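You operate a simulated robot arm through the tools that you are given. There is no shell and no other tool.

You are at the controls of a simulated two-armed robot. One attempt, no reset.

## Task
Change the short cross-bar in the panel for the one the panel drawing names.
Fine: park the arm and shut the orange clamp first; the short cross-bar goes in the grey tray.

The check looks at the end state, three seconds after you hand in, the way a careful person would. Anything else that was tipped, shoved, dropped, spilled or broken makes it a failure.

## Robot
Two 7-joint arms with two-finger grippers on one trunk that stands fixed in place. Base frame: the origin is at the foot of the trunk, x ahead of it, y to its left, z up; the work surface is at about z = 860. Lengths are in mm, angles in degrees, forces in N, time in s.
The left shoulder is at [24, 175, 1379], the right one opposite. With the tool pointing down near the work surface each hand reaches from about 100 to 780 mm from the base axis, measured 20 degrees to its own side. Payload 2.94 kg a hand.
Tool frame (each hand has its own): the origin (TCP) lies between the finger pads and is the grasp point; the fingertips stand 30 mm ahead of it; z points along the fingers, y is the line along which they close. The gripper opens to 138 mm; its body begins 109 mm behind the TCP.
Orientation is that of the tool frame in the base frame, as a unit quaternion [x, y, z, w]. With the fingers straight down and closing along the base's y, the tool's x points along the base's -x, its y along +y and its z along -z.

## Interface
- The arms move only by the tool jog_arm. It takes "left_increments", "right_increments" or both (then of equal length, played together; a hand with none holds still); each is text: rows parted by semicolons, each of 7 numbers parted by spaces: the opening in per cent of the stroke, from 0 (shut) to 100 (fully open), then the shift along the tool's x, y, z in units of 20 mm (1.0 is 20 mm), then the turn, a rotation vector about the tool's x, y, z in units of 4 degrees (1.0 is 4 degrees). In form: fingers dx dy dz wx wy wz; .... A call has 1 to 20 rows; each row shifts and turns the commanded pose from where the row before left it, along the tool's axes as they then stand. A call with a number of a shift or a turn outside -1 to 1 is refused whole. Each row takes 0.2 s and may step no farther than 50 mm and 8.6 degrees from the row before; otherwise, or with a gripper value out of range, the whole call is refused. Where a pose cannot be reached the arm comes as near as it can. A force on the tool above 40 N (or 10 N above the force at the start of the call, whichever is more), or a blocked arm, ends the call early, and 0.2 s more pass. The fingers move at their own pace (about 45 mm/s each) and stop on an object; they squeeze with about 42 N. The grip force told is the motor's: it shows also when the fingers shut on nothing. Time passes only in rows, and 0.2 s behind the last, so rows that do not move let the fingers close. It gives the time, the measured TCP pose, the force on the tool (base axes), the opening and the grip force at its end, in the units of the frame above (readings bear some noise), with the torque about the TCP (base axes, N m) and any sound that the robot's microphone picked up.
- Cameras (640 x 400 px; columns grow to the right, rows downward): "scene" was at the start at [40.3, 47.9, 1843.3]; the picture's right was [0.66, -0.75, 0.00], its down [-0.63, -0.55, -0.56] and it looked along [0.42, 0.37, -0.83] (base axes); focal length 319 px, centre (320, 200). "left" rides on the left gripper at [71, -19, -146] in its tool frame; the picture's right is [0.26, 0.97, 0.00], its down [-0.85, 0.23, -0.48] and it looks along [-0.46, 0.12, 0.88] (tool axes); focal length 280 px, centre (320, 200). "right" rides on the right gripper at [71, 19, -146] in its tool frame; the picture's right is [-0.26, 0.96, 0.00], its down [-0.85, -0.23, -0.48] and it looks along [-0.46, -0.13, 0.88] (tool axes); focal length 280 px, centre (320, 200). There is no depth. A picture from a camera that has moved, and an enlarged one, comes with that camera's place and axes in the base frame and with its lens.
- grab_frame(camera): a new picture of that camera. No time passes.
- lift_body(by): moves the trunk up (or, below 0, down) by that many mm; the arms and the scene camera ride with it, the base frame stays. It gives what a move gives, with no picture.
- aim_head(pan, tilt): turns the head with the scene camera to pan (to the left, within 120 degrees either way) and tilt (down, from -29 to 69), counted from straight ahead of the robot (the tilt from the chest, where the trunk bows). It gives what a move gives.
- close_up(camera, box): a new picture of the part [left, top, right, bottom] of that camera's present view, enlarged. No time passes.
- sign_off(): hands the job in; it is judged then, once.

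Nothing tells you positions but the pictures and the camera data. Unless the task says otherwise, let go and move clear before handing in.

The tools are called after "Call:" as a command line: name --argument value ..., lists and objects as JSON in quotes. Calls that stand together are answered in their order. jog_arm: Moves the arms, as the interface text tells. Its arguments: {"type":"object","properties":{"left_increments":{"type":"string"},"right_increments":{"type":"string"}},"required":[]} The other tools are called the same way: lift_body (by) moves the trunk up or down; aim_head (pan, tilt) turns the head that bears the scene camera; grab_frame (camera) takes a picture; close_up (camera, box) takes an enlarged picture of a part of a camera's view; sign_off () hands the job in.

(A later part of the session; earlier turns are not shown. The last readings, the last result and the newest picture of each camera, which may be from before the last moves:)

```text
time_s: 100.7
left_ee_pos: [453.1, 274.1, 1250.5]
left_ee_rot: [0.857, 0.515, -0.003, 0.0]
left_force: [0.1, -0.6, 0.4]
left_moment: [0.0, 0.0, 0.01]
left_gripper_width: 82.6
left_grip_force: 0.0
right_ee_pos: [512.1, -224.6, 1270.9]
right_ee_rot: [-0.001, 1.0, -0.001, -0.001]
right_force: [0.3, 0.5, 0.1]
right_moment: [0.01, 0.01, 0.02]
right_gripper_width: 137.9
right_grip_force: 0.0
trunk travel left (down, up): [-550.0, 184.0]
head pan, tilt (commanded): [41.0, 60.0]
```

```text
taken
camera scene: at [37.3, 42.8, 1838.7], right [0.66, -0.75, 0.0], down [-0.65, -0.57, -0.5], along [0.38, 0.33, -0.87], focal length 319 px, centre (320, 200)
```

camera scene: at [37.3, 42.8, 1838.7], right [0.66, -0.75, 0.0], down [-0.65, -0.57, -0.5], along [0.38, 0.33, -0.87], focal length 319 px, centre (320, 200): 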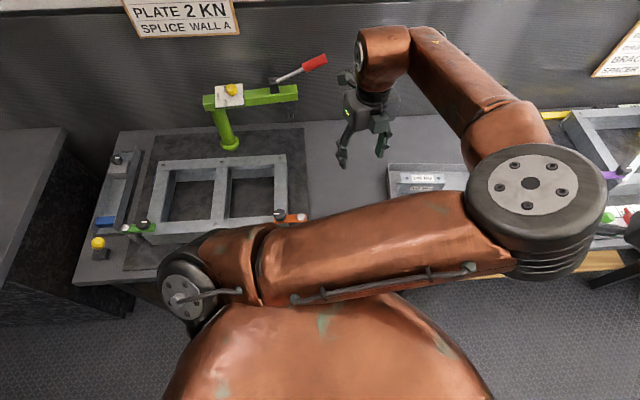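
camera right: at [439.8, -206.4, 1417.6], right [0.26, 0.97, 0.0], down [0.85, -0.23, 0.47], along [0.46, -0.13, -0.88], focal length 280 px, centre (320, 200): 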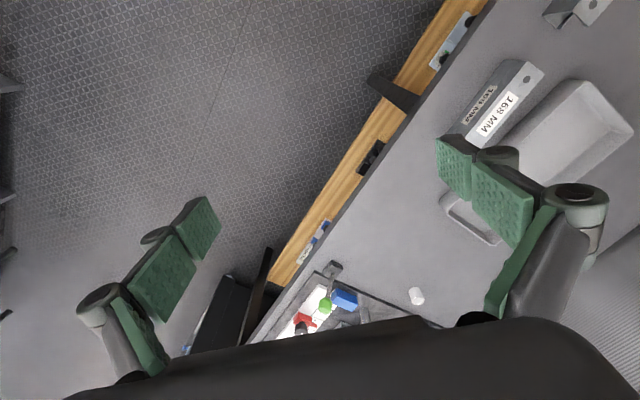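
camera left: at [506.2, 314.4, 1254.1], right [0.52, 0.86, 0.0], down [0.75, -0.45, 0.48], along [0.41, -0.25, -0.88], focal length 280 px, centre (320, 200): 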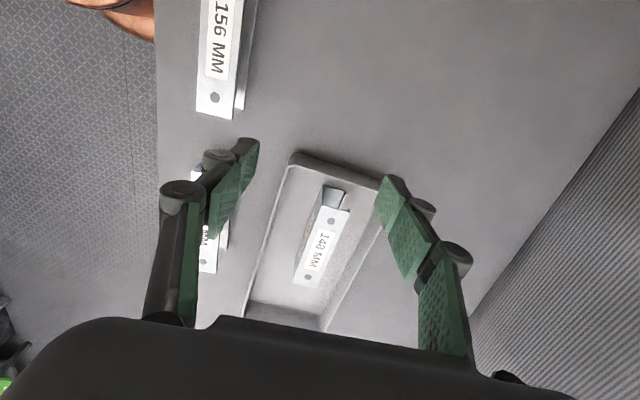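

The hand can get over here in this posture; before turning it back I'll move the right hand farther out to give the left elbow room.

Call:
jog_arm --right_increments "100 0.3 -1 0 0 0 0; 100 0.3 -1 0 0 0 0; 100 0.3 -1 0 0 0 0; 100 0.3 -1 0 0 0 0; 100 0.3 -1 0 0 0 0; 100 0.3 -1 0 0 0 0; 100 0.3 -1 0 0 0 0; 100 0.3 -1 0 0 0 0; 100 0.3 -1 0 0 0 0"

Call:
jog_arm --left_increments "60 0 0 0 0 0 -1; 60 0 0 0 0 0 -1; 60 0 0 0 0 0 -1; 60 0 0 0 0 0 -1; 60 0 0 0 0 0 -1; 60 0 0 0 0 0 -1; 60 0 0 0 0 0 -1; 60 0 0 0 0 0 -1"

Call:
grab_frame --camera "scene"

```text
time_s: 102.7
left_ee_pos: [452.4, 275.5, 1251.1]
left_ee_rot: [0.857, 0.516, -0.002, 0.0]
left_force: [0.2, 0.2, -0.4]
left_moment: [-0.01, 0.0, -0.01]
left_gripper_width: 82.7
left_grip_force: 0.0
right_ee_pos: [456.6, -406.9, 1272.1]
right_ee_rot: [-0.001, 1.0, -0.002, -0.001]
right_force: [-0.2, 0.0, 2.2]
right_moment: [-0.01, 0.0, -0.03]
right_gripper_width: 137.8
right_grip_force: 0.1
trunk travel left (down, up): [-550.0, 184.0]
head pan, tilt (commanded): [41.0, 60.0]
```

```text
time_s: 104.5
left_ee_pos: [452.8, 274.2, 1250.3]
left_ee_rot: [0.682, 0.732, -0.002, -0.001]
left_force: [0.3, 0.4, -0.3]
left_moment: [-0.02, 0.0, -0.03]
left_gripper_width: 82.6
left_grip_force: 0.1
right_ee_pos: [457.0, -404.9, 1272.6]
right_ee_rot: [0.0, 1.0, -0.002, -0.001]
right_force: [-0.3, -1.1, 0.2]
right_moment: [-0.02, 0.02, 0.02]
right_gripper_width: 137.9
right_grip_force: 0.1
trunk travel left (down, up): [-550.0, 184.0]
head pan, tilt (commanded): [41.0, 60.0]
```

```text
taken
camera scene: at [37.1, 43.7, 1838.7], right [0.66, -0.75, 0.0], down [-0.65, -0.57, -0.5], along [0.38, 0.33, -0.87], focal length 319 px, centre (320, 200)
```

scene: 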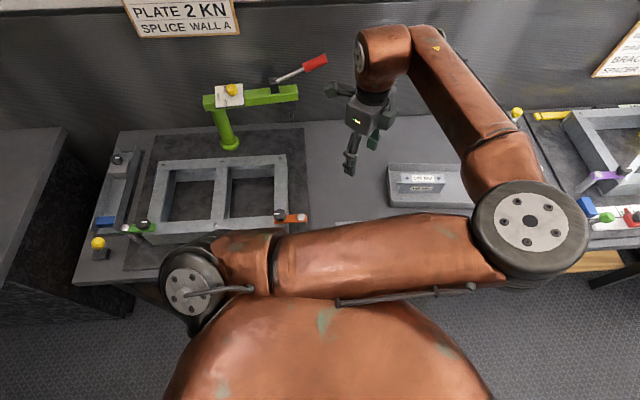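

Call:
jog_arm --left_increments "60 0 0 0 0 0 -1; 60 0 0 0 0 0 -1; 60 0 0 0 0 0 -1; 60 0 0 0 0 0 -1; 60 0 0 0 0 0 -1; 60 0 0 0 0 0 -1; 60 0 0 0 0 0 -1; 60 0 0 0 0 0 -1; 60 0 0 0 0 0 -1; 60 0 0 0 0 0 -1"

Call:
grab_frame --camera "scene"

Call:
grab_frame --camera "left"

```text
time_s: 106.7
left_ee_pos: [451.8, 274.9, 1252.2]
left_ee_rot: [0.39, 0.921, -0.002, -0.001]
left_force: [-0.2, 0.3, -0.6]
left_moment: [0.0, -0.02, 0.0]
left_gripper_width: 82.8
left_grip_force: 0.0
right_ee_pos: [456.6, -405.1, 1273.5]
right_ee_rot: [0.0, 1.0, -0.002, -0.001]
right_force: [0.5, 0.1, -0.2]
right_moment: [0.02, -0.01, 0.0]
right_gripper_width: 137.9
right_grip_force: 0.1
trunk travel left (down, up): [-550.0, 184.0]
head pan, tilt (commanded): [41.0, 60.0]
```

```text
taken
camera scene: at [37.2, 43.7, 1838.7], right [0.66, -0.75, 0.0], down [-0.65, -0.57, -0.5], along [0.38, 0.33, -0.87], focal length 319 px, centre (320, 200)
```

scene: 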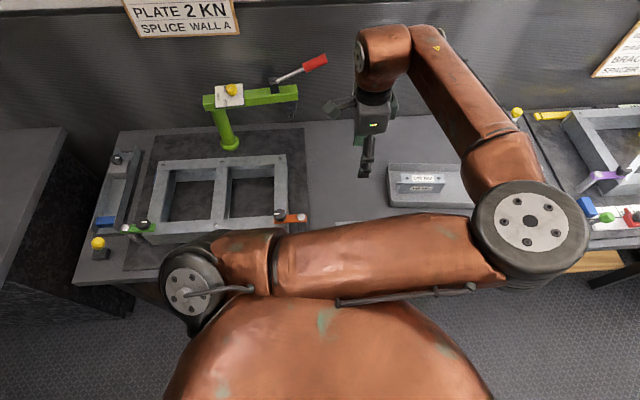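

```text
taken
camera left: at [388.1, 312.8, 1396.8], right [0.51, 0.86, 0.0], down [0.76, -0.45, 0.47], along [0.41, -0.25, -0.88], focal length 280 px, centre (320, 200)
```

left: 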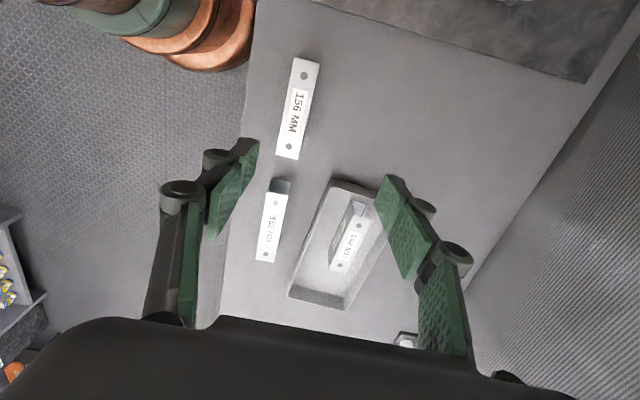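

Now the left hand is over the 156 bar with the elbow high and clear. I'll centre on it and descend in stages.

Call:
jog_arm --left_increments "60 -0.8 -0.78 0 0 0 0; 60 -0.8 -0.78 0 0 0 0; 60 0 0 1 0 0 0; 60 0 0 1 0 0 0; 60 0 0 1 0 0 0; 60 0 0 1 0 0 0; 60 0 0 1 0 0 0; 60 0 0 1 0 0 0; 60 0 0 1 0 0 0; 60 0 0 1 0 0 0"

Call:
grab_frame --camera "left"

Call:
grab_frame --camera "scene"

```text
time_s: 108.9
left_ee_pos: [461.1, 249.8, 1097.0]
left_ee_rot: [0.392, 0.92, -0.004, -0.001]
left_force: [0.3, -0.3, -0.6]
left_moment: [0.0, 0.03, 0.0]
left_gripper_width: 82.9
left_grip_force: 0.0
left hand out of reach, approached as far as the arm can: row 6, 7, 8, 9, 10
right_ee_pos: [456.7, -404.7, 1273.1]
right_ee_rot: [-0.001, 1.0, -0.001, -0.001]
right_force: [-0.4, -0.2, -0.4]
right_moment: [-0.03, -0.02, 0.0]
right_gripper_width: 137.8
right_grip_force: 0.1
trunk travel left (down, up): [-550.0, 184.0]
head pan, tilt (commanded): [41.0, 60.0]
```

```text
taken
camera left: at [398.2, 288.1, 1241.9], right [0.51, 0.86, -0.01], down [0.76, -0.45, 0.47], along [0.4, -0.25, -0.88], focal length 280 px, centre (320, 200)
```

left: 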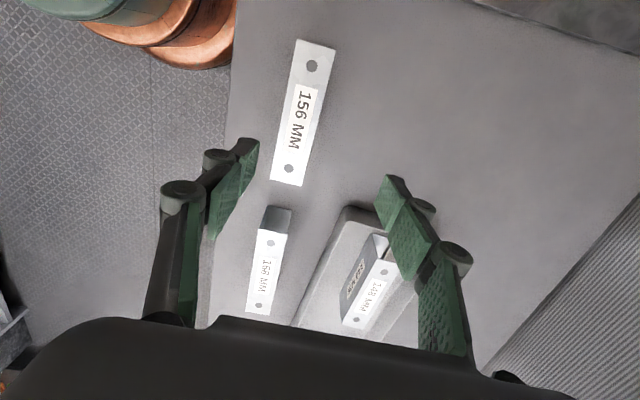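

```text
taken
camera scene: at [37.9, 43.9, 1838.7], right [0.66, -0.75, 0.0], down [-0.65, -0.57, -0.5], along [0.38, 0.33, -0.87], focal length 319 px, centre (320, 200)
```

scene: 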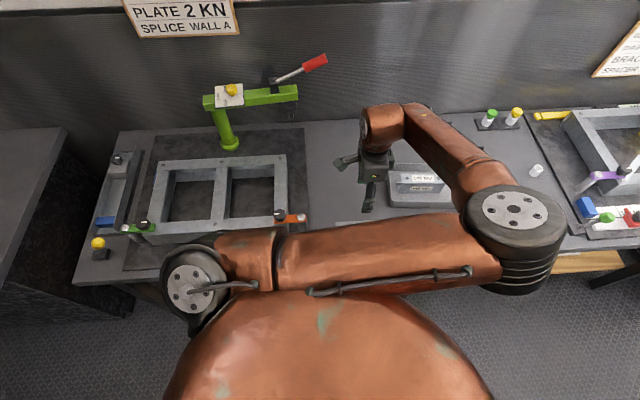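

The limit comes with height here, so I'll go back up, centre over the bar, and then lower the trunk so that the same arm posture works at bar level.

Call:
jog_arm --left_increments "60 0 0 -1 0 0 0; 60 0 0 -1 0 0 0; 60 0 0 -1 0 0 0; 60 0 0 -1 0 0 0; 60 0 0 -1 0 0 0; 60 0 0 -1 0 0 0; 60 0 0 -1 0 0 0; 60 0 0 -1 0 0 0; 60 -0.2 -0.58 0 0 0 0; 60 -0.17 -0.57 0 0 0 0"

Call:
grab_frame --camera "left"

Call:
grab_frame --camera "right"

```text
time_s: 111.1
left_ee_pos: [448.8, 229.1, 1256.8]
left_ee_rot: [0.392, 0.92, 0.0, -0.001]
left_force: [0.3, 0.3, 0.4]
left_moment: [0.02, 0.02, 0.02]
left_gripper_width: 82.8
left_grip_force: 0.0
right_ee_pos: [455.9, -405.3, 1271.7]
right_ee_rot: [0.0, 1.0, -0.002, -0.001]
right_force: [0.1, 0.4, -0.3]
right_moment: [0.0, -0.03, -0.01]
right_gripper_width: 138.0
right_grip_force: 0.0
trunk travel left (down, up): [-550.0, 184.0]
head pan, tilt (commanded): [41.0, 60.0]
```

```text
taken
camera left: at [385.6, 267.5, 1401.5], right [0.51, 0.86, 0.0], down [0.76, -0.45, 0.47], along [0.41, -0.25, -0.88], focal length 280 px, centre (320, 200)
```

left: 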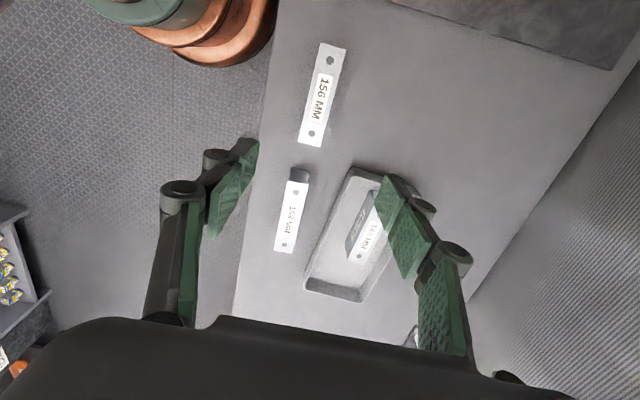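

```text
taken
camera right: at [385.2, -386.7, 1419.2], right [0.26, 0.97, 0.0], down [0.85, -0.23, 0.48], along [0.46, -0.13, -0.88], focal length 280 px, centre (320, 200)
```

right: 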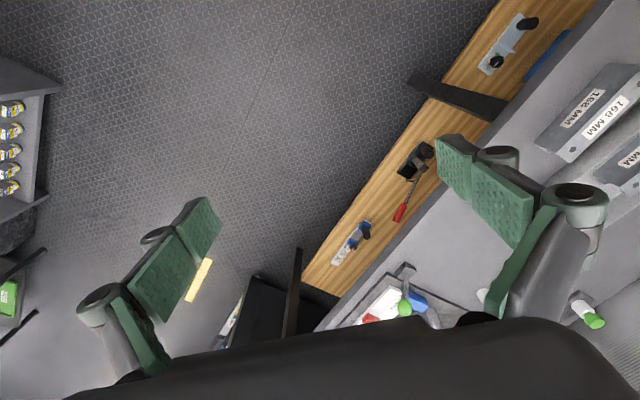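

Call:
lift_body --by -150

Call:
grab_frame --camera "left"

Call:
grab_frame --camera "scene"

```text
time_s: 112.8
left_ee_pos: [448.5, 228.4, 1106.9]
left_ee_rot: [0.391, 0.92, -0.001, -0.002]
left_force: [-0.4, 0.2, 0.1]
left_moment: [-0.01, -0.02, -0.02]
left_gripper_width: 82.7
left_grip_force: 0.0
right_ee_pos: [456.8, -403.9, 1123.7]
right_ee_rot: [-0.001, 1.0, -0.001, 0.0]
right_force: [-0.7, 1.5, -0.1]
right_moment: [-0.01, 0.0, 0.01]
right_gripper_width: 138.0
right_grip_force: 0.0
trunk travel left (down, up): [-400.0, 334.0]
head pan, tilt (commanded): [41.0, 60.0]
```

```text
taken
camera left: at [386.1, 267.2, 1251.7], right [0.51, 0.86, 0.0], down [0.76, -0.45, 0.47], along [0.41, -0.25, -0.88], focal length 280 px, centre (320, 200)
```

left: 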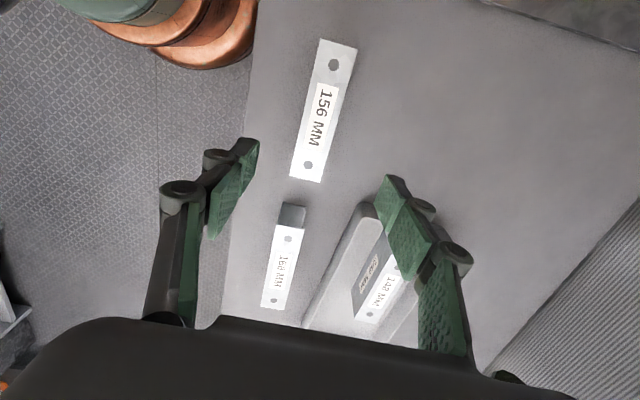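

```text
taken
camera scene: at [73.3, 43.6, 1689.1], right [0.66, -0.75, 0.0], down [-0.65, -0.57, -0.5], along [0.38, 0.33, -0.87], focal length 319 px, centre (320, 200)
```

scene: 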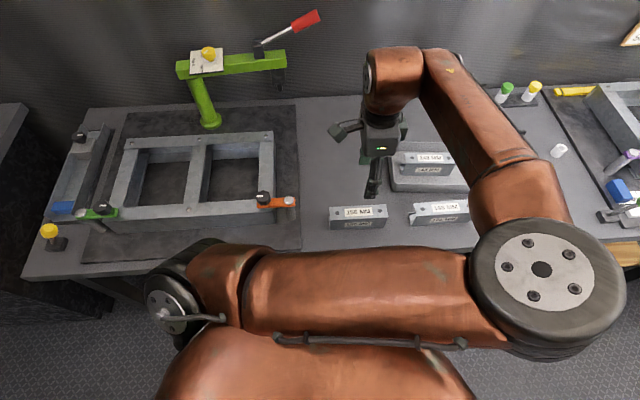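

Call:
lift_body --by -110

Call:
grab_frame --camera "left"

Call:
grab_frame --camera "scene"

```text
time_s: 114.3
left_ee_pos: [449.6, 228.6, 997.1]
left_ee_rot: [0.39, 0.921, -0.001, -0.002]
left_force: [0.1, -0.5, 0.1]
left_moment: [-0.02, -0.01, -0.02]
left_gripper_width: 82.7
left_grip_force: 0.2
right_ee_pos: [454.9, -403.9, 1013.6]
right_ee_rot: [-0.001, 1.0, -0.001, 0.0]
right_force: [0.9, 0.1, -0.1]
right_moment: [-0.01, -0.02, -0.01]
right_gripper_width: 137.6
right_grip_force: 0.2
trunk travel left (down, up): [-290.0, 444.0]
head pan, tilt (commanded): [41.0, 60.0]
```

```text
taken
camera left: at [385.9, 267.2, 1141.7], right [0.51, 0.86, 0.0], down [0.76, -0.45, 0.47], along [0.41, -0.25, -0.88], focal length 280 px, centre (320, 200)
```

left: 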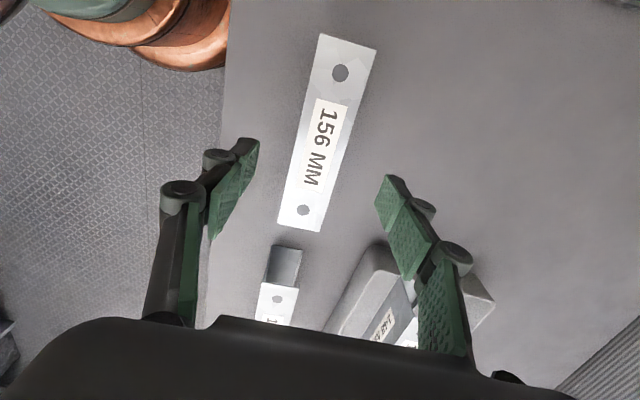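

```text
taken
camera scene: at [130.7, 43.7, 1577.8], right [0.66, -0.75, 0.0], down [-0.65, -0.57, -0.5], along [0.38, 0.33, -0.87], focal length 319 px, centre (320, 200)
```

scene: 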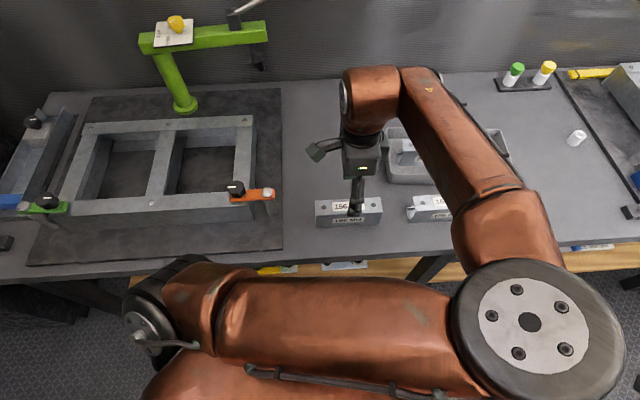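

Call:
jog_arm --left_increments "60 0 -0.04 1 0 0 0; 60 0 0 1 0 0 0; 60 0 0 1 0 0 0; 60 0 0 1 0 0 0; 60 0 0 0.55 0 0 0"

Call:
grab_frame --camera "left"

```text
time_s: 115.5
left_ee_pos: [453.4, 240.2, 908.5]
left_ee_rot: [0.391, 0.92, -0.003, -0.001]
left_force: [0.0, 0.2, -0.9]
left_moment: [0.0, -0.01, -0.03]
left_gripper_width: 82.7
left_grip_force: 0.0
left hand out of reach, approached as far as the arm can: row 3, 4
right_ee_pos: [457.4, -403.0, 1011.9]
right_ee_rot: [-0.001, 1.0, -0.002, -0.001]
right_force: [0.0, -0.5, -0.9]
right_moment: [0.02, -0.01, -0.01]
right_gripper_width: 138.1
right_grip_force: 0.1
trunk travel left (down, up): [-290.0, 444.0]
head pan, tilt (commanded): [41.0, 60.0]
```

```text
taken
camera left: at [390.8, 279.3, 1054.1], right [0.51, 0.86, -0.01], down [0.76, -0.45, 0.47], along [0.4, -0.25, -0.88], focal length 280 px, centre (320, 200)
```

left: 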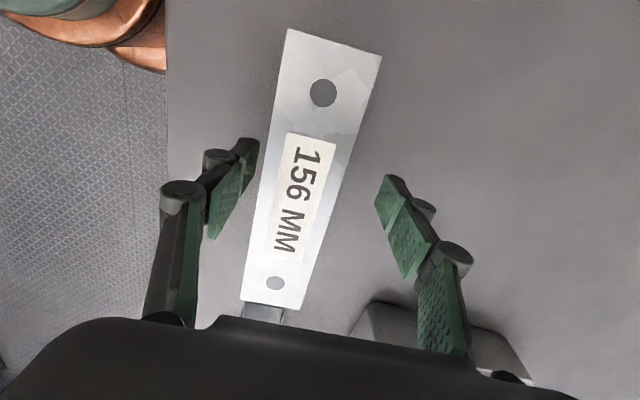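

Call:
jog_arm --left_increments "60 0 -0.3 0 0 0 0; 60 0 -0.2 0 0 0 0"

Call:
grab_frame --camera "left"

```text
time_s: 116.1
left_ee_pos: [450.0, 242.7, 909.9]
left_ee_rot: [0.39, 0.921, -0.003, -0.001]
left_force: [0.7, -0.9, -0.5]
left_moment: [0.02, 0.03, -0.02]
left_gripper_width: 82.6
left_grip_force: 0.0
left hand out of reach, approached as far as the arm can: row 1, 2
right_ee_pos: [456.4, -404.0, 1012.3]
right_ee_rot: [0.0, 1.0, -0.001, -0.001]
right_force: [1.1, -0.5, -0.8]
right_moment: [0.03, 0.02, -0.02]
right_gripper_width: 137.8
right_grip_force: 0.1
trunk travel left (down, up): [-290.0, 444.0]
head pan, tilt (commanded): [41.0, 60.0]
```

```text
taken
camera left: at [386.5, 280.5, 1055.2], right [0.51, 0.86, -0.01], down [0.76, -0.45, 0.47], along [0.4, -0.25, -0.88], focal length 280 px, centre (320, 200)
```

left: 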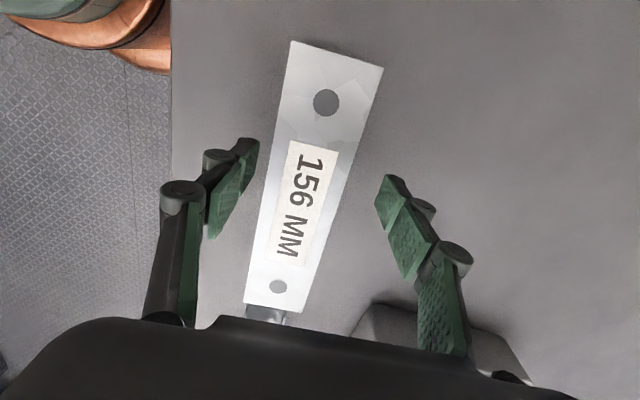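

The arm's limit leaves the bar about 10 mm off-centre between the fingers, but both fingers straddle it cleanly; closing will just slide the bar a centimetre on the bench as it centres. I close now.

Call:
jog_arm --left_increments "50 0 0 0 0 0 0; 40 0 0 0 0 0 0; 34 0 0 0 0 0 0; 30 0 0 0 0 0 0; 20 0 0 0 0 0 0; 0 0 0 0 0 0 0; 0 0 0 0 0 0 0; 0 0 0 0 0 0 0"

Call:
grab_frame --camera "left"

```text
time_s: 117.9
left_ee_pos: [450.0, 242.4, 911.4]
left_ee_rot: [0.391, 0.921, -0.003, -0.002]
left_force: [-0.5, 0.4, 1.1]
left_moment: [0.05, 0.01, 0.0]
left_gripper_width: 38.9
left_grip_force: 42.0
right_ee_pos: [456.0, -403.8, 1012.9]
right_ee_rot: [-0.002, 1.0, -0.001, -0.001]
right_force: [-0.2, -0.7, 0.0]
right_moment: [-0.02, 0.02, 0.0]
right_gripper_width: 138.1
right_grip_force: 0.2
trunk travel left (down, up): [-290.0, 444.0]
head pan, tilt (commanded): [41.0, 60.0]
```

```text
taken
camera left: at [386.5, 280.5, 1055.2], right [0.51, 0.86, -0.01], down [0.76, -0.45, 0.47], along [0.4, -0.25, -0.88], focal length 280 px, centre (320, 200)
```

left: 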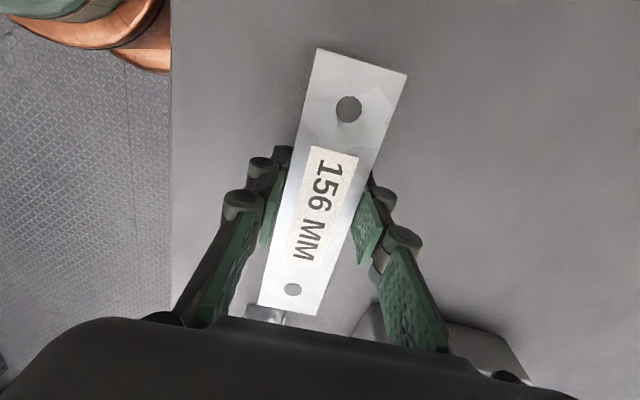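

The 156 bar is gripped (39 mm, 42 N), aligned, its centre 7.5 mm off along the finger-plane axis, which I'll account for. I lift it and raise the trunk back.

Call:
jog_arm --left_increments "0 0 0 -0.5 0 0 0; 0 0 0 -1 0 0 0; 0 0 0 -1 0 0 0"

Call:
lift_body --by 260

Call:
grab_frame --camera "left"

Call:
grab_frame --camera "scene"

```text
time_s: 118.7
left_ee_pos: [448.8, 242.0, 960.1]
left_ee_rot: [0.391, 0.92, -0.002, -0.001]
left_force: [-0.3, -0.2, -1.5]
left_moment: [0.02, 0.01, -0.02]
left_gripper_width: 39.1
left_grip_force: 41.3
right_ee_pos: [456.6, -404.3, 1013.5]
right_ee_rot: [-0.001, 1.0, -0.002, -0.001]
right_force: [-0.2, 0.0, -1.0]
right_moment: [-0.01, 0.03, 0.03]
right_gripper_width: 137.9
right_grip_force: 0.0
trunk travel left (down, up): [-290.0, 444.0]
head pan, tilt (commanded): [41.0, 60.0]
```

```text
time_s: 121.3
left_ee_pos: [450.8, 241.4, 1220.0]
left_ee_rot: [0.391, 0.921, -0.002, -0.002]
left_force: [0.1, -0.2, -1.6]
left_moment: [-0.02, -0.02, 0.03]
left_gripper_width: 39.1
left_grip_force: 41.7
right_ee_pos: [457.1, -402.6, 1272.4]
right_ee_rot: [-0.001, 1.0, -0.002, -0.002]
right_force: [0.6, -0.1, -0.7]
right_moment: [0.01, -0.01, -0.02]
right_gripper_width: 138.0
right_grip_force: 0.0
trunk travel left (down, up): [-550.0, 184.0]
head pan, tilt (commanded): [41.0, 60.0]
```

```text
taken
camera left: at [386.6, 279.9, 1365.2], right [0.51, 0.86, 0.0], down [0.76, -0.45, 0.47], along [0.4, -0.25, -0.88], focal length 280 px, centre (320, 200)
```

left: 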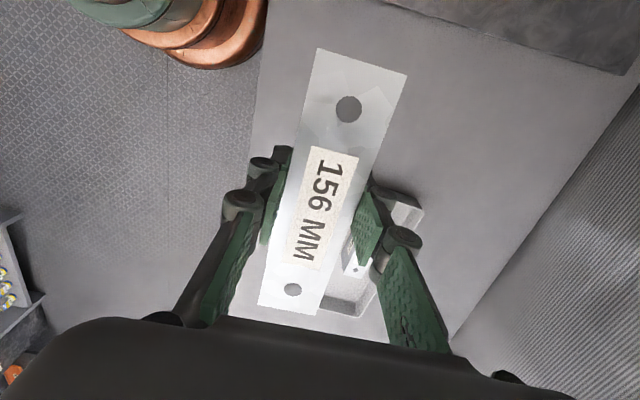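

```text
taken
camera scene: at [37.4, 43.6, 1838.6], right [0.66, -0.75, 0.0], down [-0.65, -0.57, -0.5], along [0.38, 0.33, -0.87], focal length 319 px, centre (320, 200)
```

scene: 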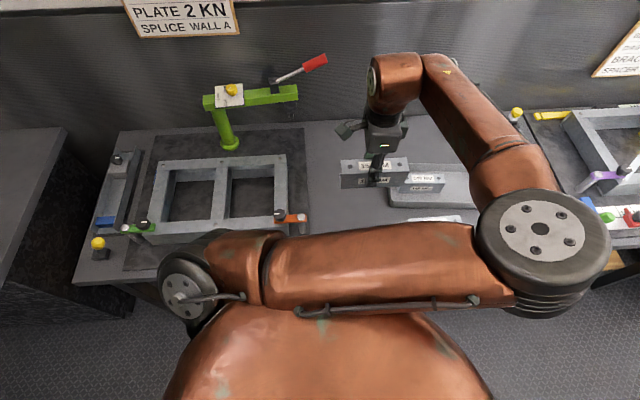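

Call:
jog_arm --left_increments "0 0.978 0.364 0 0 0 0; 0 0.978 0.364 0 0 0 0; 0 0.978 0.364 0 0 0 0; 0 0.978 0.364 0 0 0 0; 0 0.978 0.364 0 0 0 0; 0 0.978 0.364 0 0 0 0; 0 0.978 0.364 0 0 0 0; 0 0.978 0.364 0 0 0 0; 0 0.978 0.364 0 0 0 0"

Call:
grab_frame --camera "scene"

```text
time_s: 123.3
left_ee_pos: [374.4, 416.2, 1219.6]
left_ee_rot: [0.391, 0.92, -0.003, -0.001]
left_force: [0.6, 0.2, -1.6]
left_moment: [-0.04, 0.0, 0.03]
left_gripper_width: 38.9
left_grip_force: 42.1
right_ee_pos: [455.9, -402.0, 1273.2]
right_ee_rot: [-0.001, 1.0, -0.003, -0.001]
right_force: [0.4, -0.4, 0.7]
right_moment: [0.0, 0.01, 0.01]
right_gripper_width: 138.0
right_grip_force: 0.0
trunk travel left (down, up): [-550.0, 184.0]
head pan, tilt (commanded): [41.0, 60.0]
```

```text
taken
camera scene: at [37.5, 45.7, 1838.7], right [0.66, -0.75, 0.0], down [-0.65, -0.57, -0.5], along [0.38, 0.33, -0.87], focal length 319 px, centre (320, 200)
```

scene: 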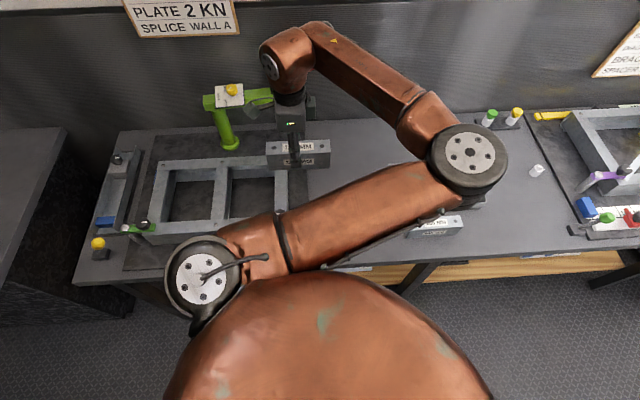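

Call:
jog_arm --left_increments "0 0.962 0.36 0 0 0 0; 0 0.962 0.36 0 0 0 0; 0 0.962 0.36 0 0 0 0; 0 0.962 0.36 0 0 0 0; 0 0.962 0.36 0 0 0 0; 0 0.962 0.36 0 0 0 0; 0 0.962 0.36 0 0 0 0; 0 0.962 0.36 0 0 0 0; 0 0.962 0.36 0 -0.09 0 -0.25; 0 0 0 0 0 0 0"

Call:
grab_frame --camera "scene"

Call:
grab_frame --camera "left"

```text
time_s: 125.5
left_ee_pos: [302.7, 583.2, 1220.0]
left_ee_rot: [0.383, 0.924, 0.001, -0.002]
left_force: [0.3, -1.2, -1.9]
left_moment: [0.04, -0.01, 0.01]
left_gripper_width: 39.1
left_grip_force: 42.0
right_ee_pos: [457.1, -404.2, 1273.4]
right_ee_rot: [-0.001, 1.0, -0.002, -0.001]
right_force: [-0.6, 0.1, -0.5]
right_moment: [0.03, 0.0, 0.0]
right_gripper_width: 138.0
right_grip_force: 0.2
trunk travel left (down, up): [-550.0, 184.0]
head pan, tilt (commanded): [41.0, 60.0]
```

```text
taken
camera scene: at [37.4, 43.2, 1838.7], right [0.66, -0.75, 0.0], down [-0.65, -0.57, -0.5], along [0.38, 0.33, -0.87], focal length 319 px, centre (320, 200)
```

scene: 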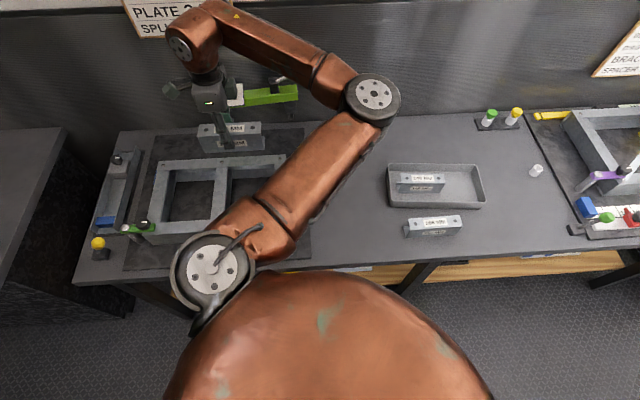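

```text
taken
camera left: at [238.1, 620.0, 1365.1], right [0.5, 0.87, 0.0], down [0.76, -0.44, 0.47], along [0.41, -0.23, -0.88], focal length 280 px, centre (320, 200)
```

left: 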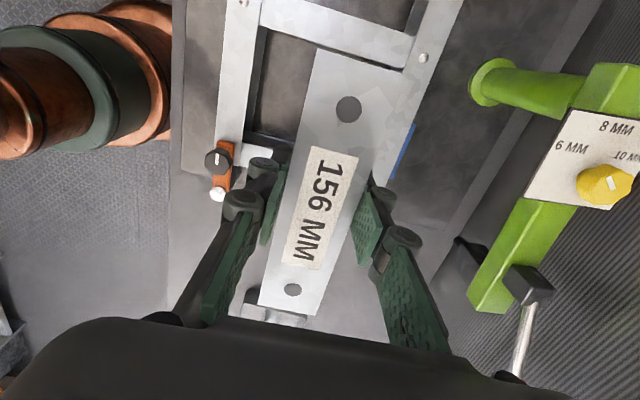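

Call:
jog_arm --left_increments "0 0.165 0.02 1 0 0 0; 0 0 0 1 0 0 0; 0 0 0 1 0 0 0; 0 0 0 1 0 0 0; 0 0 0 1 0 0 0; 0 0 0 1 0 0 0; 0 0 0 1 0 0 0; 0 0 0 1 0 0 0; 0 0 0 1 0 0 0; 0 0 0 1 0 0 0; 0 0 0 0 0 0 0"

Call:
grab_frame --camera "left"

Call:
grab_frame --camera "scene"

```text
time_s: 127.9
left_ee_pos: [299.2, 585.6, 1019.8]
left_ee_rot: [0.383, 0.924, 0.002, 0.0]
left_force: [0.6, -0.2, -0.4]
left_moment: [0.02, 0.03, -0.01]
left_gripper_width: 38.6
left_grip_force: 41.4
right_ee_pos: [456.5, -402.9, 1272.7]
right_ee_rot: [0.0, 1.0, -0.001, -0.001]
right_force: [0.0, -0.3, -0.1]
right_moment: [0.0, 0.05, 0.01]
right_gripper_width: 138.0
right_grip_force: 0.1
trunk travel left (down, up): [-550.0, 184.0]
head pan, tilt (commanded): [41.0, 60.0]
```

```text
taken
camera left: at [234.3, 622.2, 1164.6], right [0.5, 0.87, 0.0], down [0.76, -0.44, 0.48], along [0.41, -0.24, -0.88], focal length 280 px, centre (320, 200)
```

left: 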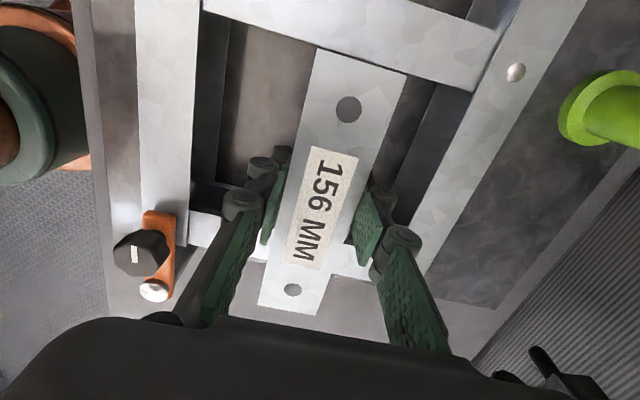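

```text
taken
camera scene: at [37.3, 44.1, 1838.7], right [0.66, -0.75, 0.0], down [-0.65, -0.57, -0.5], along [0.38, 0.33, -0.87], focal length 319 px, centre (320, 200)
```

scene: 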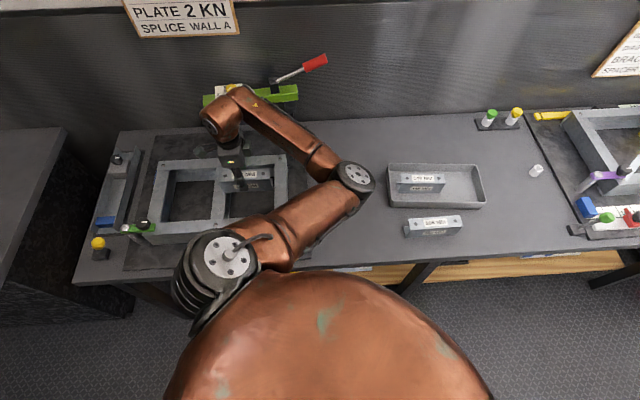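

Call:
close_up --camera "left" --box '[180, 150, 420, 330]'

Call:
close_up --camera "left" --box '[190, 0, 430, 130]'

```text
2.22 times, centred on (300, 240) of left
camera zoom: at [234.3, 622.2, 1164.6], right [0.5, 0.87, 0.0], down [0.76, -0.44, 0.48], along [0.41, -0.24, -0.88], focal length 623 px, centre (364, 111)
```

zoom: 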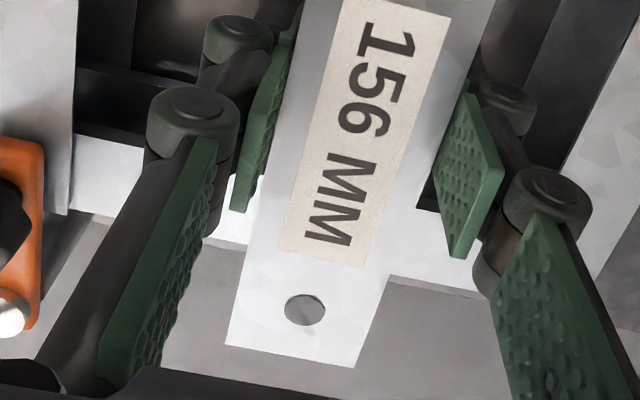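

```text
2.67 times, centred on (310, 65) of left
camera zoom: at [234.3, 622.2, 1164.6], right [0.5, 0.87, 0.0], down [0.76, -0.44, 0.48], along [0.41, -0.24, -0.88], focal length 748 px, centre (347, 560)
```

zoom: 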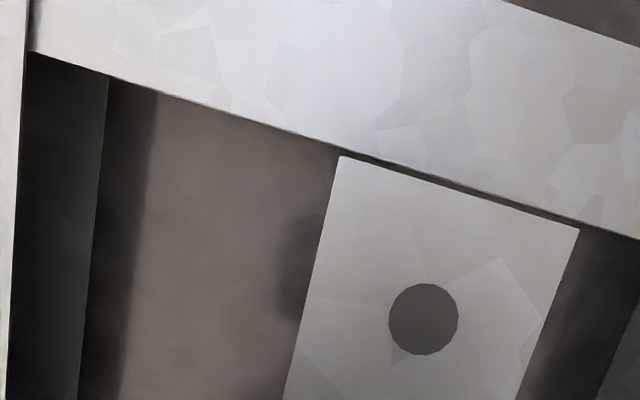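

Both bay edges measure parallel to the bar; the bar needs to shift ~2.8 mm toward the right rail to be centred. I apply that and go down to just above the frame.

Call:
jog_arm --left_increments "0 -0.14 0 0 0 0 0; 0 0 0 0.6 0 0 0; 0 0 0 0.5 0 0 0; 0 0 0 0 0 0 0"

Call:
grab_frame --camera "left"

Call:
close_up --camera "left" --box '[190, 0, 430, 130]'

Call:
close_up --camera "left" --box '[180, 170, 420, 330]'

Call:
close_up --camera "scene" --box '[190, 130, 320, 240]'

```text
time_s: 128.9
left_ee_pos: [299.5, 584.2, 998.7]
left_ee_rot: [0.384, 0.923, 0.001, 0.0]
left_force: [-1.0, 0.6, -1.2]
left_moment: [-0.01, 0.04, 0.01]
left_gripper_width: 39.0
left_grip_force: 42.2
right_ee_pos: [456.7, -403.4, 1273.1]
right_ee_rot: [0.0, 1.0, -0.002, -0.001]
right_force: [-0.2, -0.6, -0.6]
right_moment: [0.0, 0.02, -0.01]
right_gripper_width: 138.1
right_grip_force: 0.1
trunk travel left (down, up): [-550.0, 184.0]
head pan, tilt (commanded): [41.0, 60.0]
```

```text
taken
camera left: at [236.1, 620.8, 1143.9], right [0.5, 0.87, 0.0], down [0.76, -0.44, 0.48], along [0.41, -0.24, -0.88], focal length 280 px, centre (320, 200)
```

left: 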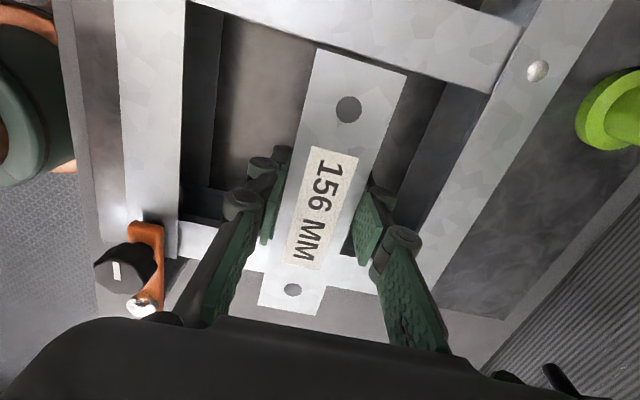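

```text
2.67 times, centred on (310, 65) of left
camera zoom: at [236.1, 620.8, 1143.9], right [0.5, 0.87, 0.0], down [0.76, -0.44, 0.48], along [0.41, -0.24, -0.88], focal length 748 px, centre (347, 560)
```

zoom: 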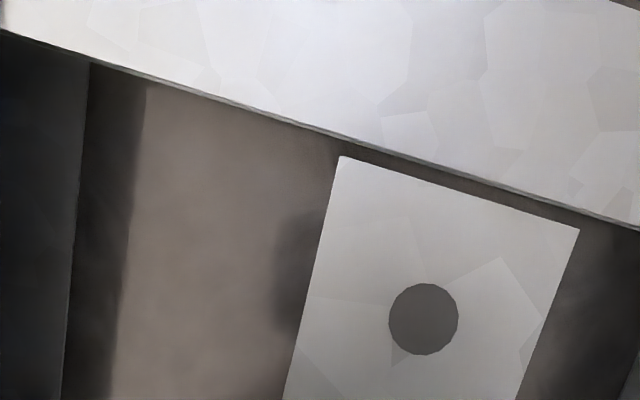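

```text
2.50 times, centred on (300, 250) of left
camera zoom: at [236.1, 620.8, 1143.9], right [0.5, 0.87, 0.0], down [0.76, -0.44, 0.48], along [0.41, -0.24, -0.88], focal length 701 px, centre (370, 75)
```

zoom: 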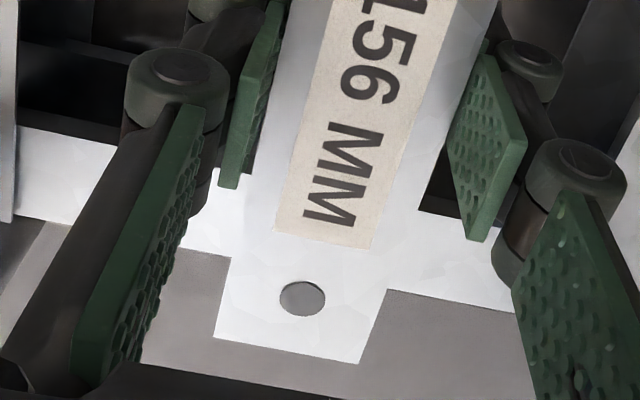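

```text
3.64 times, centred on (255, 185) of scene
camera zoom: at [37.2, 44.0, 1838.7], right [0.66, -0.75, 0.0], down [-0.65, -0.57, -0.5], along [0.38, 0.33, -0.87], focal length 1162 px, centre (556, 254)
```

zoom: 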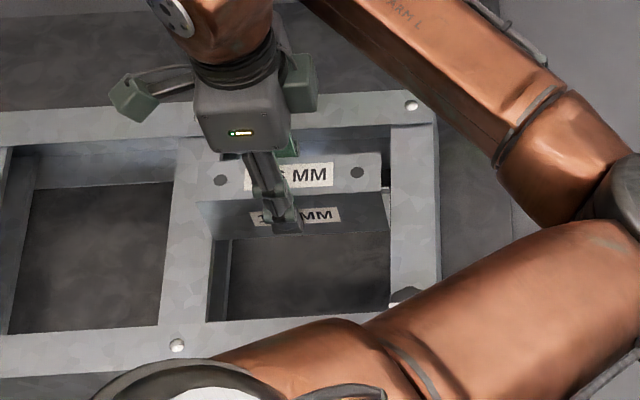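

The bar is centred: ~3.8 mm and ~4.0 mm gaps, parallel. Lowering into the bay gently.

Call:
jog_arm --left_increments "0 0 0 0.3 0 0 0; 0 0 0 0.3 0 0 0; 0 0 0 0.3 0 0 0; 0 0 0 0.3 0 0 0; 0 0 0 0.3 0 0 0"

Call:
grab_frame --camera "left"

```text
time_s: 130.1
left_ee_pos: [301.0, 585.8, 968.1]
left_ee_rot: [0.383, 0.924, 0.001, 0.0]
left_force: [-0.2, 0.9, -0.4]
left_moment: [0.01, 0.04, 0.03]
left_gripper_width: 38.8
left_grip_force: 42.0
right_ee_pos: [456.8, -403.0, 1273.7]
right_ee_rot: [-0.001, 1.0, -0.002, -0.001]
right_force: [0.3, 0.4, 0.1]
right_moment: [0.02, 0.04, -0.02]
right_gripper_width: 137.8
right_grip_force: 0.0
trunk travel left (down, up): [-550.0, 184.0]
head pan, tilt (commanded): [41.0, 60.0]
```

```text
taken
camera left: at [236.4, 621.6, 1112.2], right [0.5, 0.87, 0.0], down [0.76, -0.44, 0.48], along [0.41, -0.24, -0.88], focal length 280 px, centre (320, 200)
```

left: 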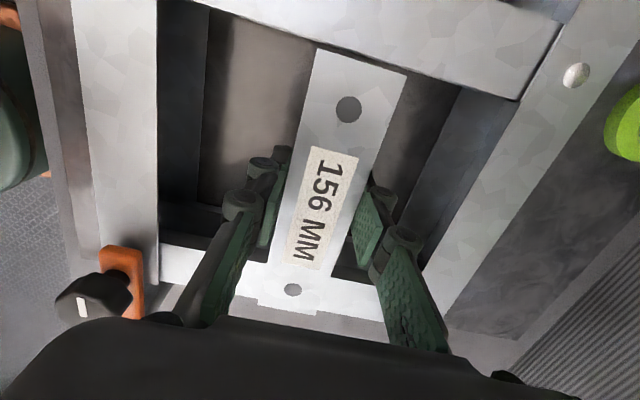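

Call:
jog_arm --left_increments "0 0 0 0.4 0 0 0; 0 0 0 0.4 0 0 0; 0 0 0 0.4 0 0 0; 0 0 0 0.4 0 0 0; 0 0 0 0.3 0 0 0"

Call:
grab_frame --camera "left"

```text
time_s: 131.3
left_ee_pos: [301.7, 585.9, 931.5]
left_ee_rot: [0.383, 0.924, 0.0, 0.0]
left_force: [-0.7, 0.5, -1.1]
left_moment: [0.06, 0.02, 0.0]
left_gripper_width: 38.9
left_grip_force: 41.7
right_ee_pos: [457.5, -402.8, 1273.5]
right_ee_rot: [-0.001, 1.0, -0.001, -0.001]
right_force: [-0.3, 0.6, 0.3]
right_moment: [0.01, 0.03, 0.02]
right_gripper_width: 138.0
right_grip_force: 0.0
trunk travel left (down, up): [-550.0, 184.0]
head pan, tilt (commanded): [41.0, 60.0]
```

```text
taken
camera left: at [236.9, 622.0, 1074.7], right [0.5, 0.87, 0.0], down [0.76, -0.44, 0.47], along [0.41, -0.24, -0.88], focal length 280 px, centre (320, 200)
```

left: 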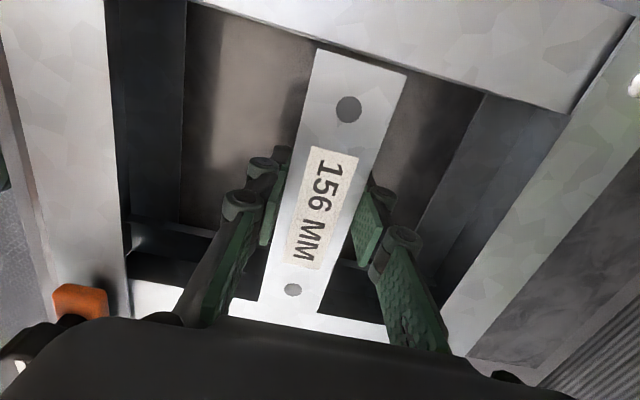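

Call:
jog_arm --left_increments "0 0 0 0.15 0 0 0; 0 0 0 0.15 0 0 0; 0 0 0 0 0 0 0"

Call:
jog_arm --left_increments "0 0 0 0.1 0 0 0; 0 0 0 0 0 0 0"

```text
time_s: 132.1
left_ee_pos: [300.3, 585.2, 923.9]
left_ee_rot: [0.383, 0.924, 0.001, -0.001]
left_force: [-0.4, 0.4, -1.2]
left_moment: [0.02, 0.04, -0.01]
left_gripper_width: 39.0
left_grip_force: 42.4
right_ee_pos: [458.0, -402.4, 1273.5]
right_ee_rot: [0.0, 1.0, -0.002, -0.001]
right_force: [0.5, -0.9, -0.6]
right_moment: [0.04, 0.0, -0.02]
right_gripper_width: 138.0
right_grip_force: 0.0
trunk travel left (down, up): [-550.0, 184.0]
head pan, tilt (commanded): [41.0, 60.0]
```

```text
time_s: 132.7
left_ee_pos: [300.8, 585.8, 922.4]
left_ee_rot: [0.384, 0.923, 0.002, 0.0]
left_force: [-0.7, 0.1, -0.3]
left_moment: [-0.07, -0.03, 0.02]
left_gripper_width: 39.2
left_grip_force: 41.6
right_ee_pos: [457.3, -403.1, 1272.9]
right_ee_rot: [-0.001, 1.0, -0.002, -0.001]
right_force: [0.8, 0.2, -0.6]
right_moment: [0.0, -0.01, -0.03]
right_gripper_width: 138.1
right_grip_force: 0.1
trunk travel left (down, up): [-550.0, 184.0]
head pan, tilt (commanded): [41.0, 60.0]
```

Call:
jog_arm --left_increments "0 0 0 0.08 0 0 0; 0 0 0 0 0 0 0"

Call:
jog_arm --left_increments "0 0 0 0.08 0 0 0; 0 0 0 0 0 0 0"

```text
time_s: 133.3
left_ee_pos: [301.2, 585.1, 921.1]
left_ee_rot: [0.383, 0.924, 0.002, 0.001]
left_force: [0.8, 1.2, 12.9]
left_moment: [-0.65, -0.39, 0.09]
left_gripper_width: 39.0
left_grip_force: 42.2
right_ee_pos: [457.7, -404.2, 1273.2]
right_ee_rot: [-0.002, 1.0, -0.001, -0.001]
right_force: [-0.2, 0.7, -0.2]
right_moment: [0.0, -0.01, -0.03]
right_gripper_width: 138.0
right_grip_force: 0.0
trunk travel left (down, up): [-550.0, 184.0]
head pan, tilt (commanded): [41.0, 60.0]
```

```text
time_s: 133.9
left_ee_pos: [302.5, 584.3, 923.2]
left_ee_rot: [0.383, 0.924, 0.004, 0.0]
left_force: [1.9, 5.8, 26.5]
left_moment: [-0.12, -0.4, 0.02]
left_gripper_width: 39.1
left_grip_force: 42.3
right_ee_pos: [455.8, -405.0, 1272.5]
right_ee_rot: [-0.001, 1.0, -0.002, -0.001]
right_force: [-0.1, -0.5, 0.1]
right_moment: [0.0, -0.03, 0.03]
right_gripper_width: 138.1
right_grip_force: 0.0
trunk travel left (down, up): [-550.0, 184.0]
head pan, tilt (commanded): [41.0, 60.0]
```

Firm floor contact at the expected height (TCP ≈ 921), so the bar is seated. I check the picture before letting go.

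Call:
jog_arm --left_increments "0 0 0 -0.12 0 0 0; 0 0 0 0 0 0 0"

Call:
grab_frame --camera "left"

Call:
close_up --camera "scene" --box '[190, 130, 320, 240]'

```text
time_s: 134.5
left_ee_pos: [301.4, 584.6, 922.3]
left_ee_rot: [0.384, 0.924, 0.001, 0.0]
left_force: [3.1, 5.7, 14.3]
left_moment: [0.82, 0.26, -0.19]
left_gripper_width: 39.1
left_grip_force: 42.3
right_ee_pos: [456.3, -404.2, 1273.1]
right_ee_rot: [-0.001, 1.0, -0.002, 0.0]
right_force: [0.3, 0.4, 0.2]
right_moment: [-0.02, -0.01, 0.03]
right_gripper_width: 138.0
right_grip_force: 0.1
trunk travel left (down, up): [-550.0, 184.0]
head pan, tilt (commanded): [41.0, 60.0]
```

```text
taken
camera left: at [236.2, 621.1, 1066.9], right [0.5, 0.87, 0.0], down [0.76, -0.44, 0.47], along [0.41, -0.23, -0.88], focal length 280 px, centre (320, 200)
```

left: 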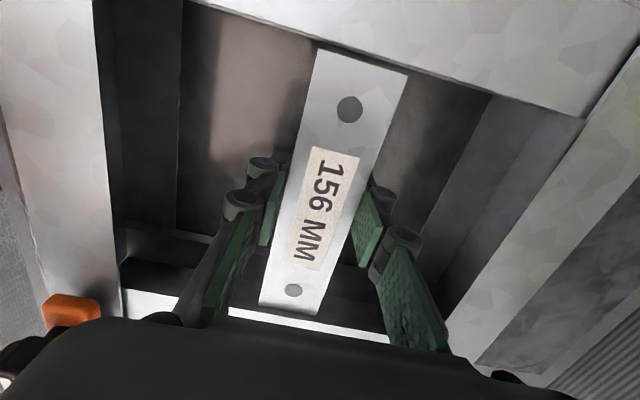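

```text
3.64 times, centred on (255, 185) of scene
camera zoom: at [36.8, 43.1, 1838.7], right [0.66, -0.75, 0.0], down [-0.65, -0.57, -0.5], along [0.38, 0.33, -0.87], focal length 1162 px, centre (556, 254)
```

zoom: 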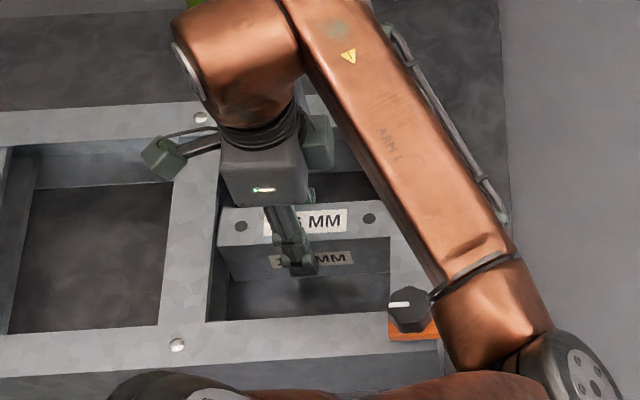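

Call:
jog_arm --left_increments "0 0 0 -0.06 0 0 0; 0 0 0 0 0 0 0"

```text
time_s: 135.1
left_ee_pos: [300.4, 584.2, 922.4]
left_ee_rot: [0.382, 0.924, 0.0, -0.002]
left_force: [0.6, 3.4, 5.3]
left_moment: [0.6, 0.25, 0.03]
left_gripper_width: 39.1
left_grip_force: 42.2
right_ee_pos: [456.7, -403.9, 1273.0]
right_ee_rot: [-0.001, 1.0, -0.002, 0.0]
right_force: [0.4, 0.2, 0.2]
right_moment: [-0.01, 0.01, -0.02]
right_gripper_width: 138.0
right_grip_force: 0.1
trunk travel left (down, up): [-550.0, 184.0]
head pan, tilt (commanded): [41.0, 60.0]
```

Call:
jog_arm --left_increments "32 0 0 0 0 0 0; 40 0 0 0 0 0 0; 60 0 0 0 0 0 0; 60 0 0 0 0 0 0; 60 0 0 0 0 0 0"

Call:
grab_frame --camera "left"

```text
time_s: 136.3
left_ee_pos: [301.2, 585.1, 923.2]
left_ee_rot: [0.383, 0.924, 0.001, -0.001]
left_force: [-0.3, -0.7, 0.1]
left_moment: [0.03, -0.03, 0.0]
left_gripper_width: 82.6
left_grip_force: 0.0
right_ee_pos: [455.1, -403.7, 1273.7]
right_ee_rot: [-0.001, 1.0, -0.002, -0.001]
right_force: [0.4, -0.4, -0.4]
right_moment: [0.02, 0.01, 0.01]
right_gripper_width: 138.0
right_grip_force: 0.1
trunk travel left (down, up): [-550.0, 184.0]
head pan, tilt (commanded): [41.0, 60.0]
```

```text
taken
camera left: at [237.3, 621.6, 1067.7], right [0.5, 0.87, 0.0], down [0.76, -0.44, 0.48], along [0.41, -0.24, -0.88], focal length 280 px, centre (320, 200)
```

left: 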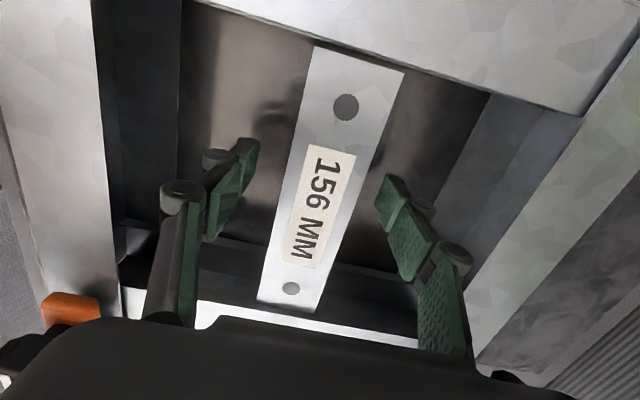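

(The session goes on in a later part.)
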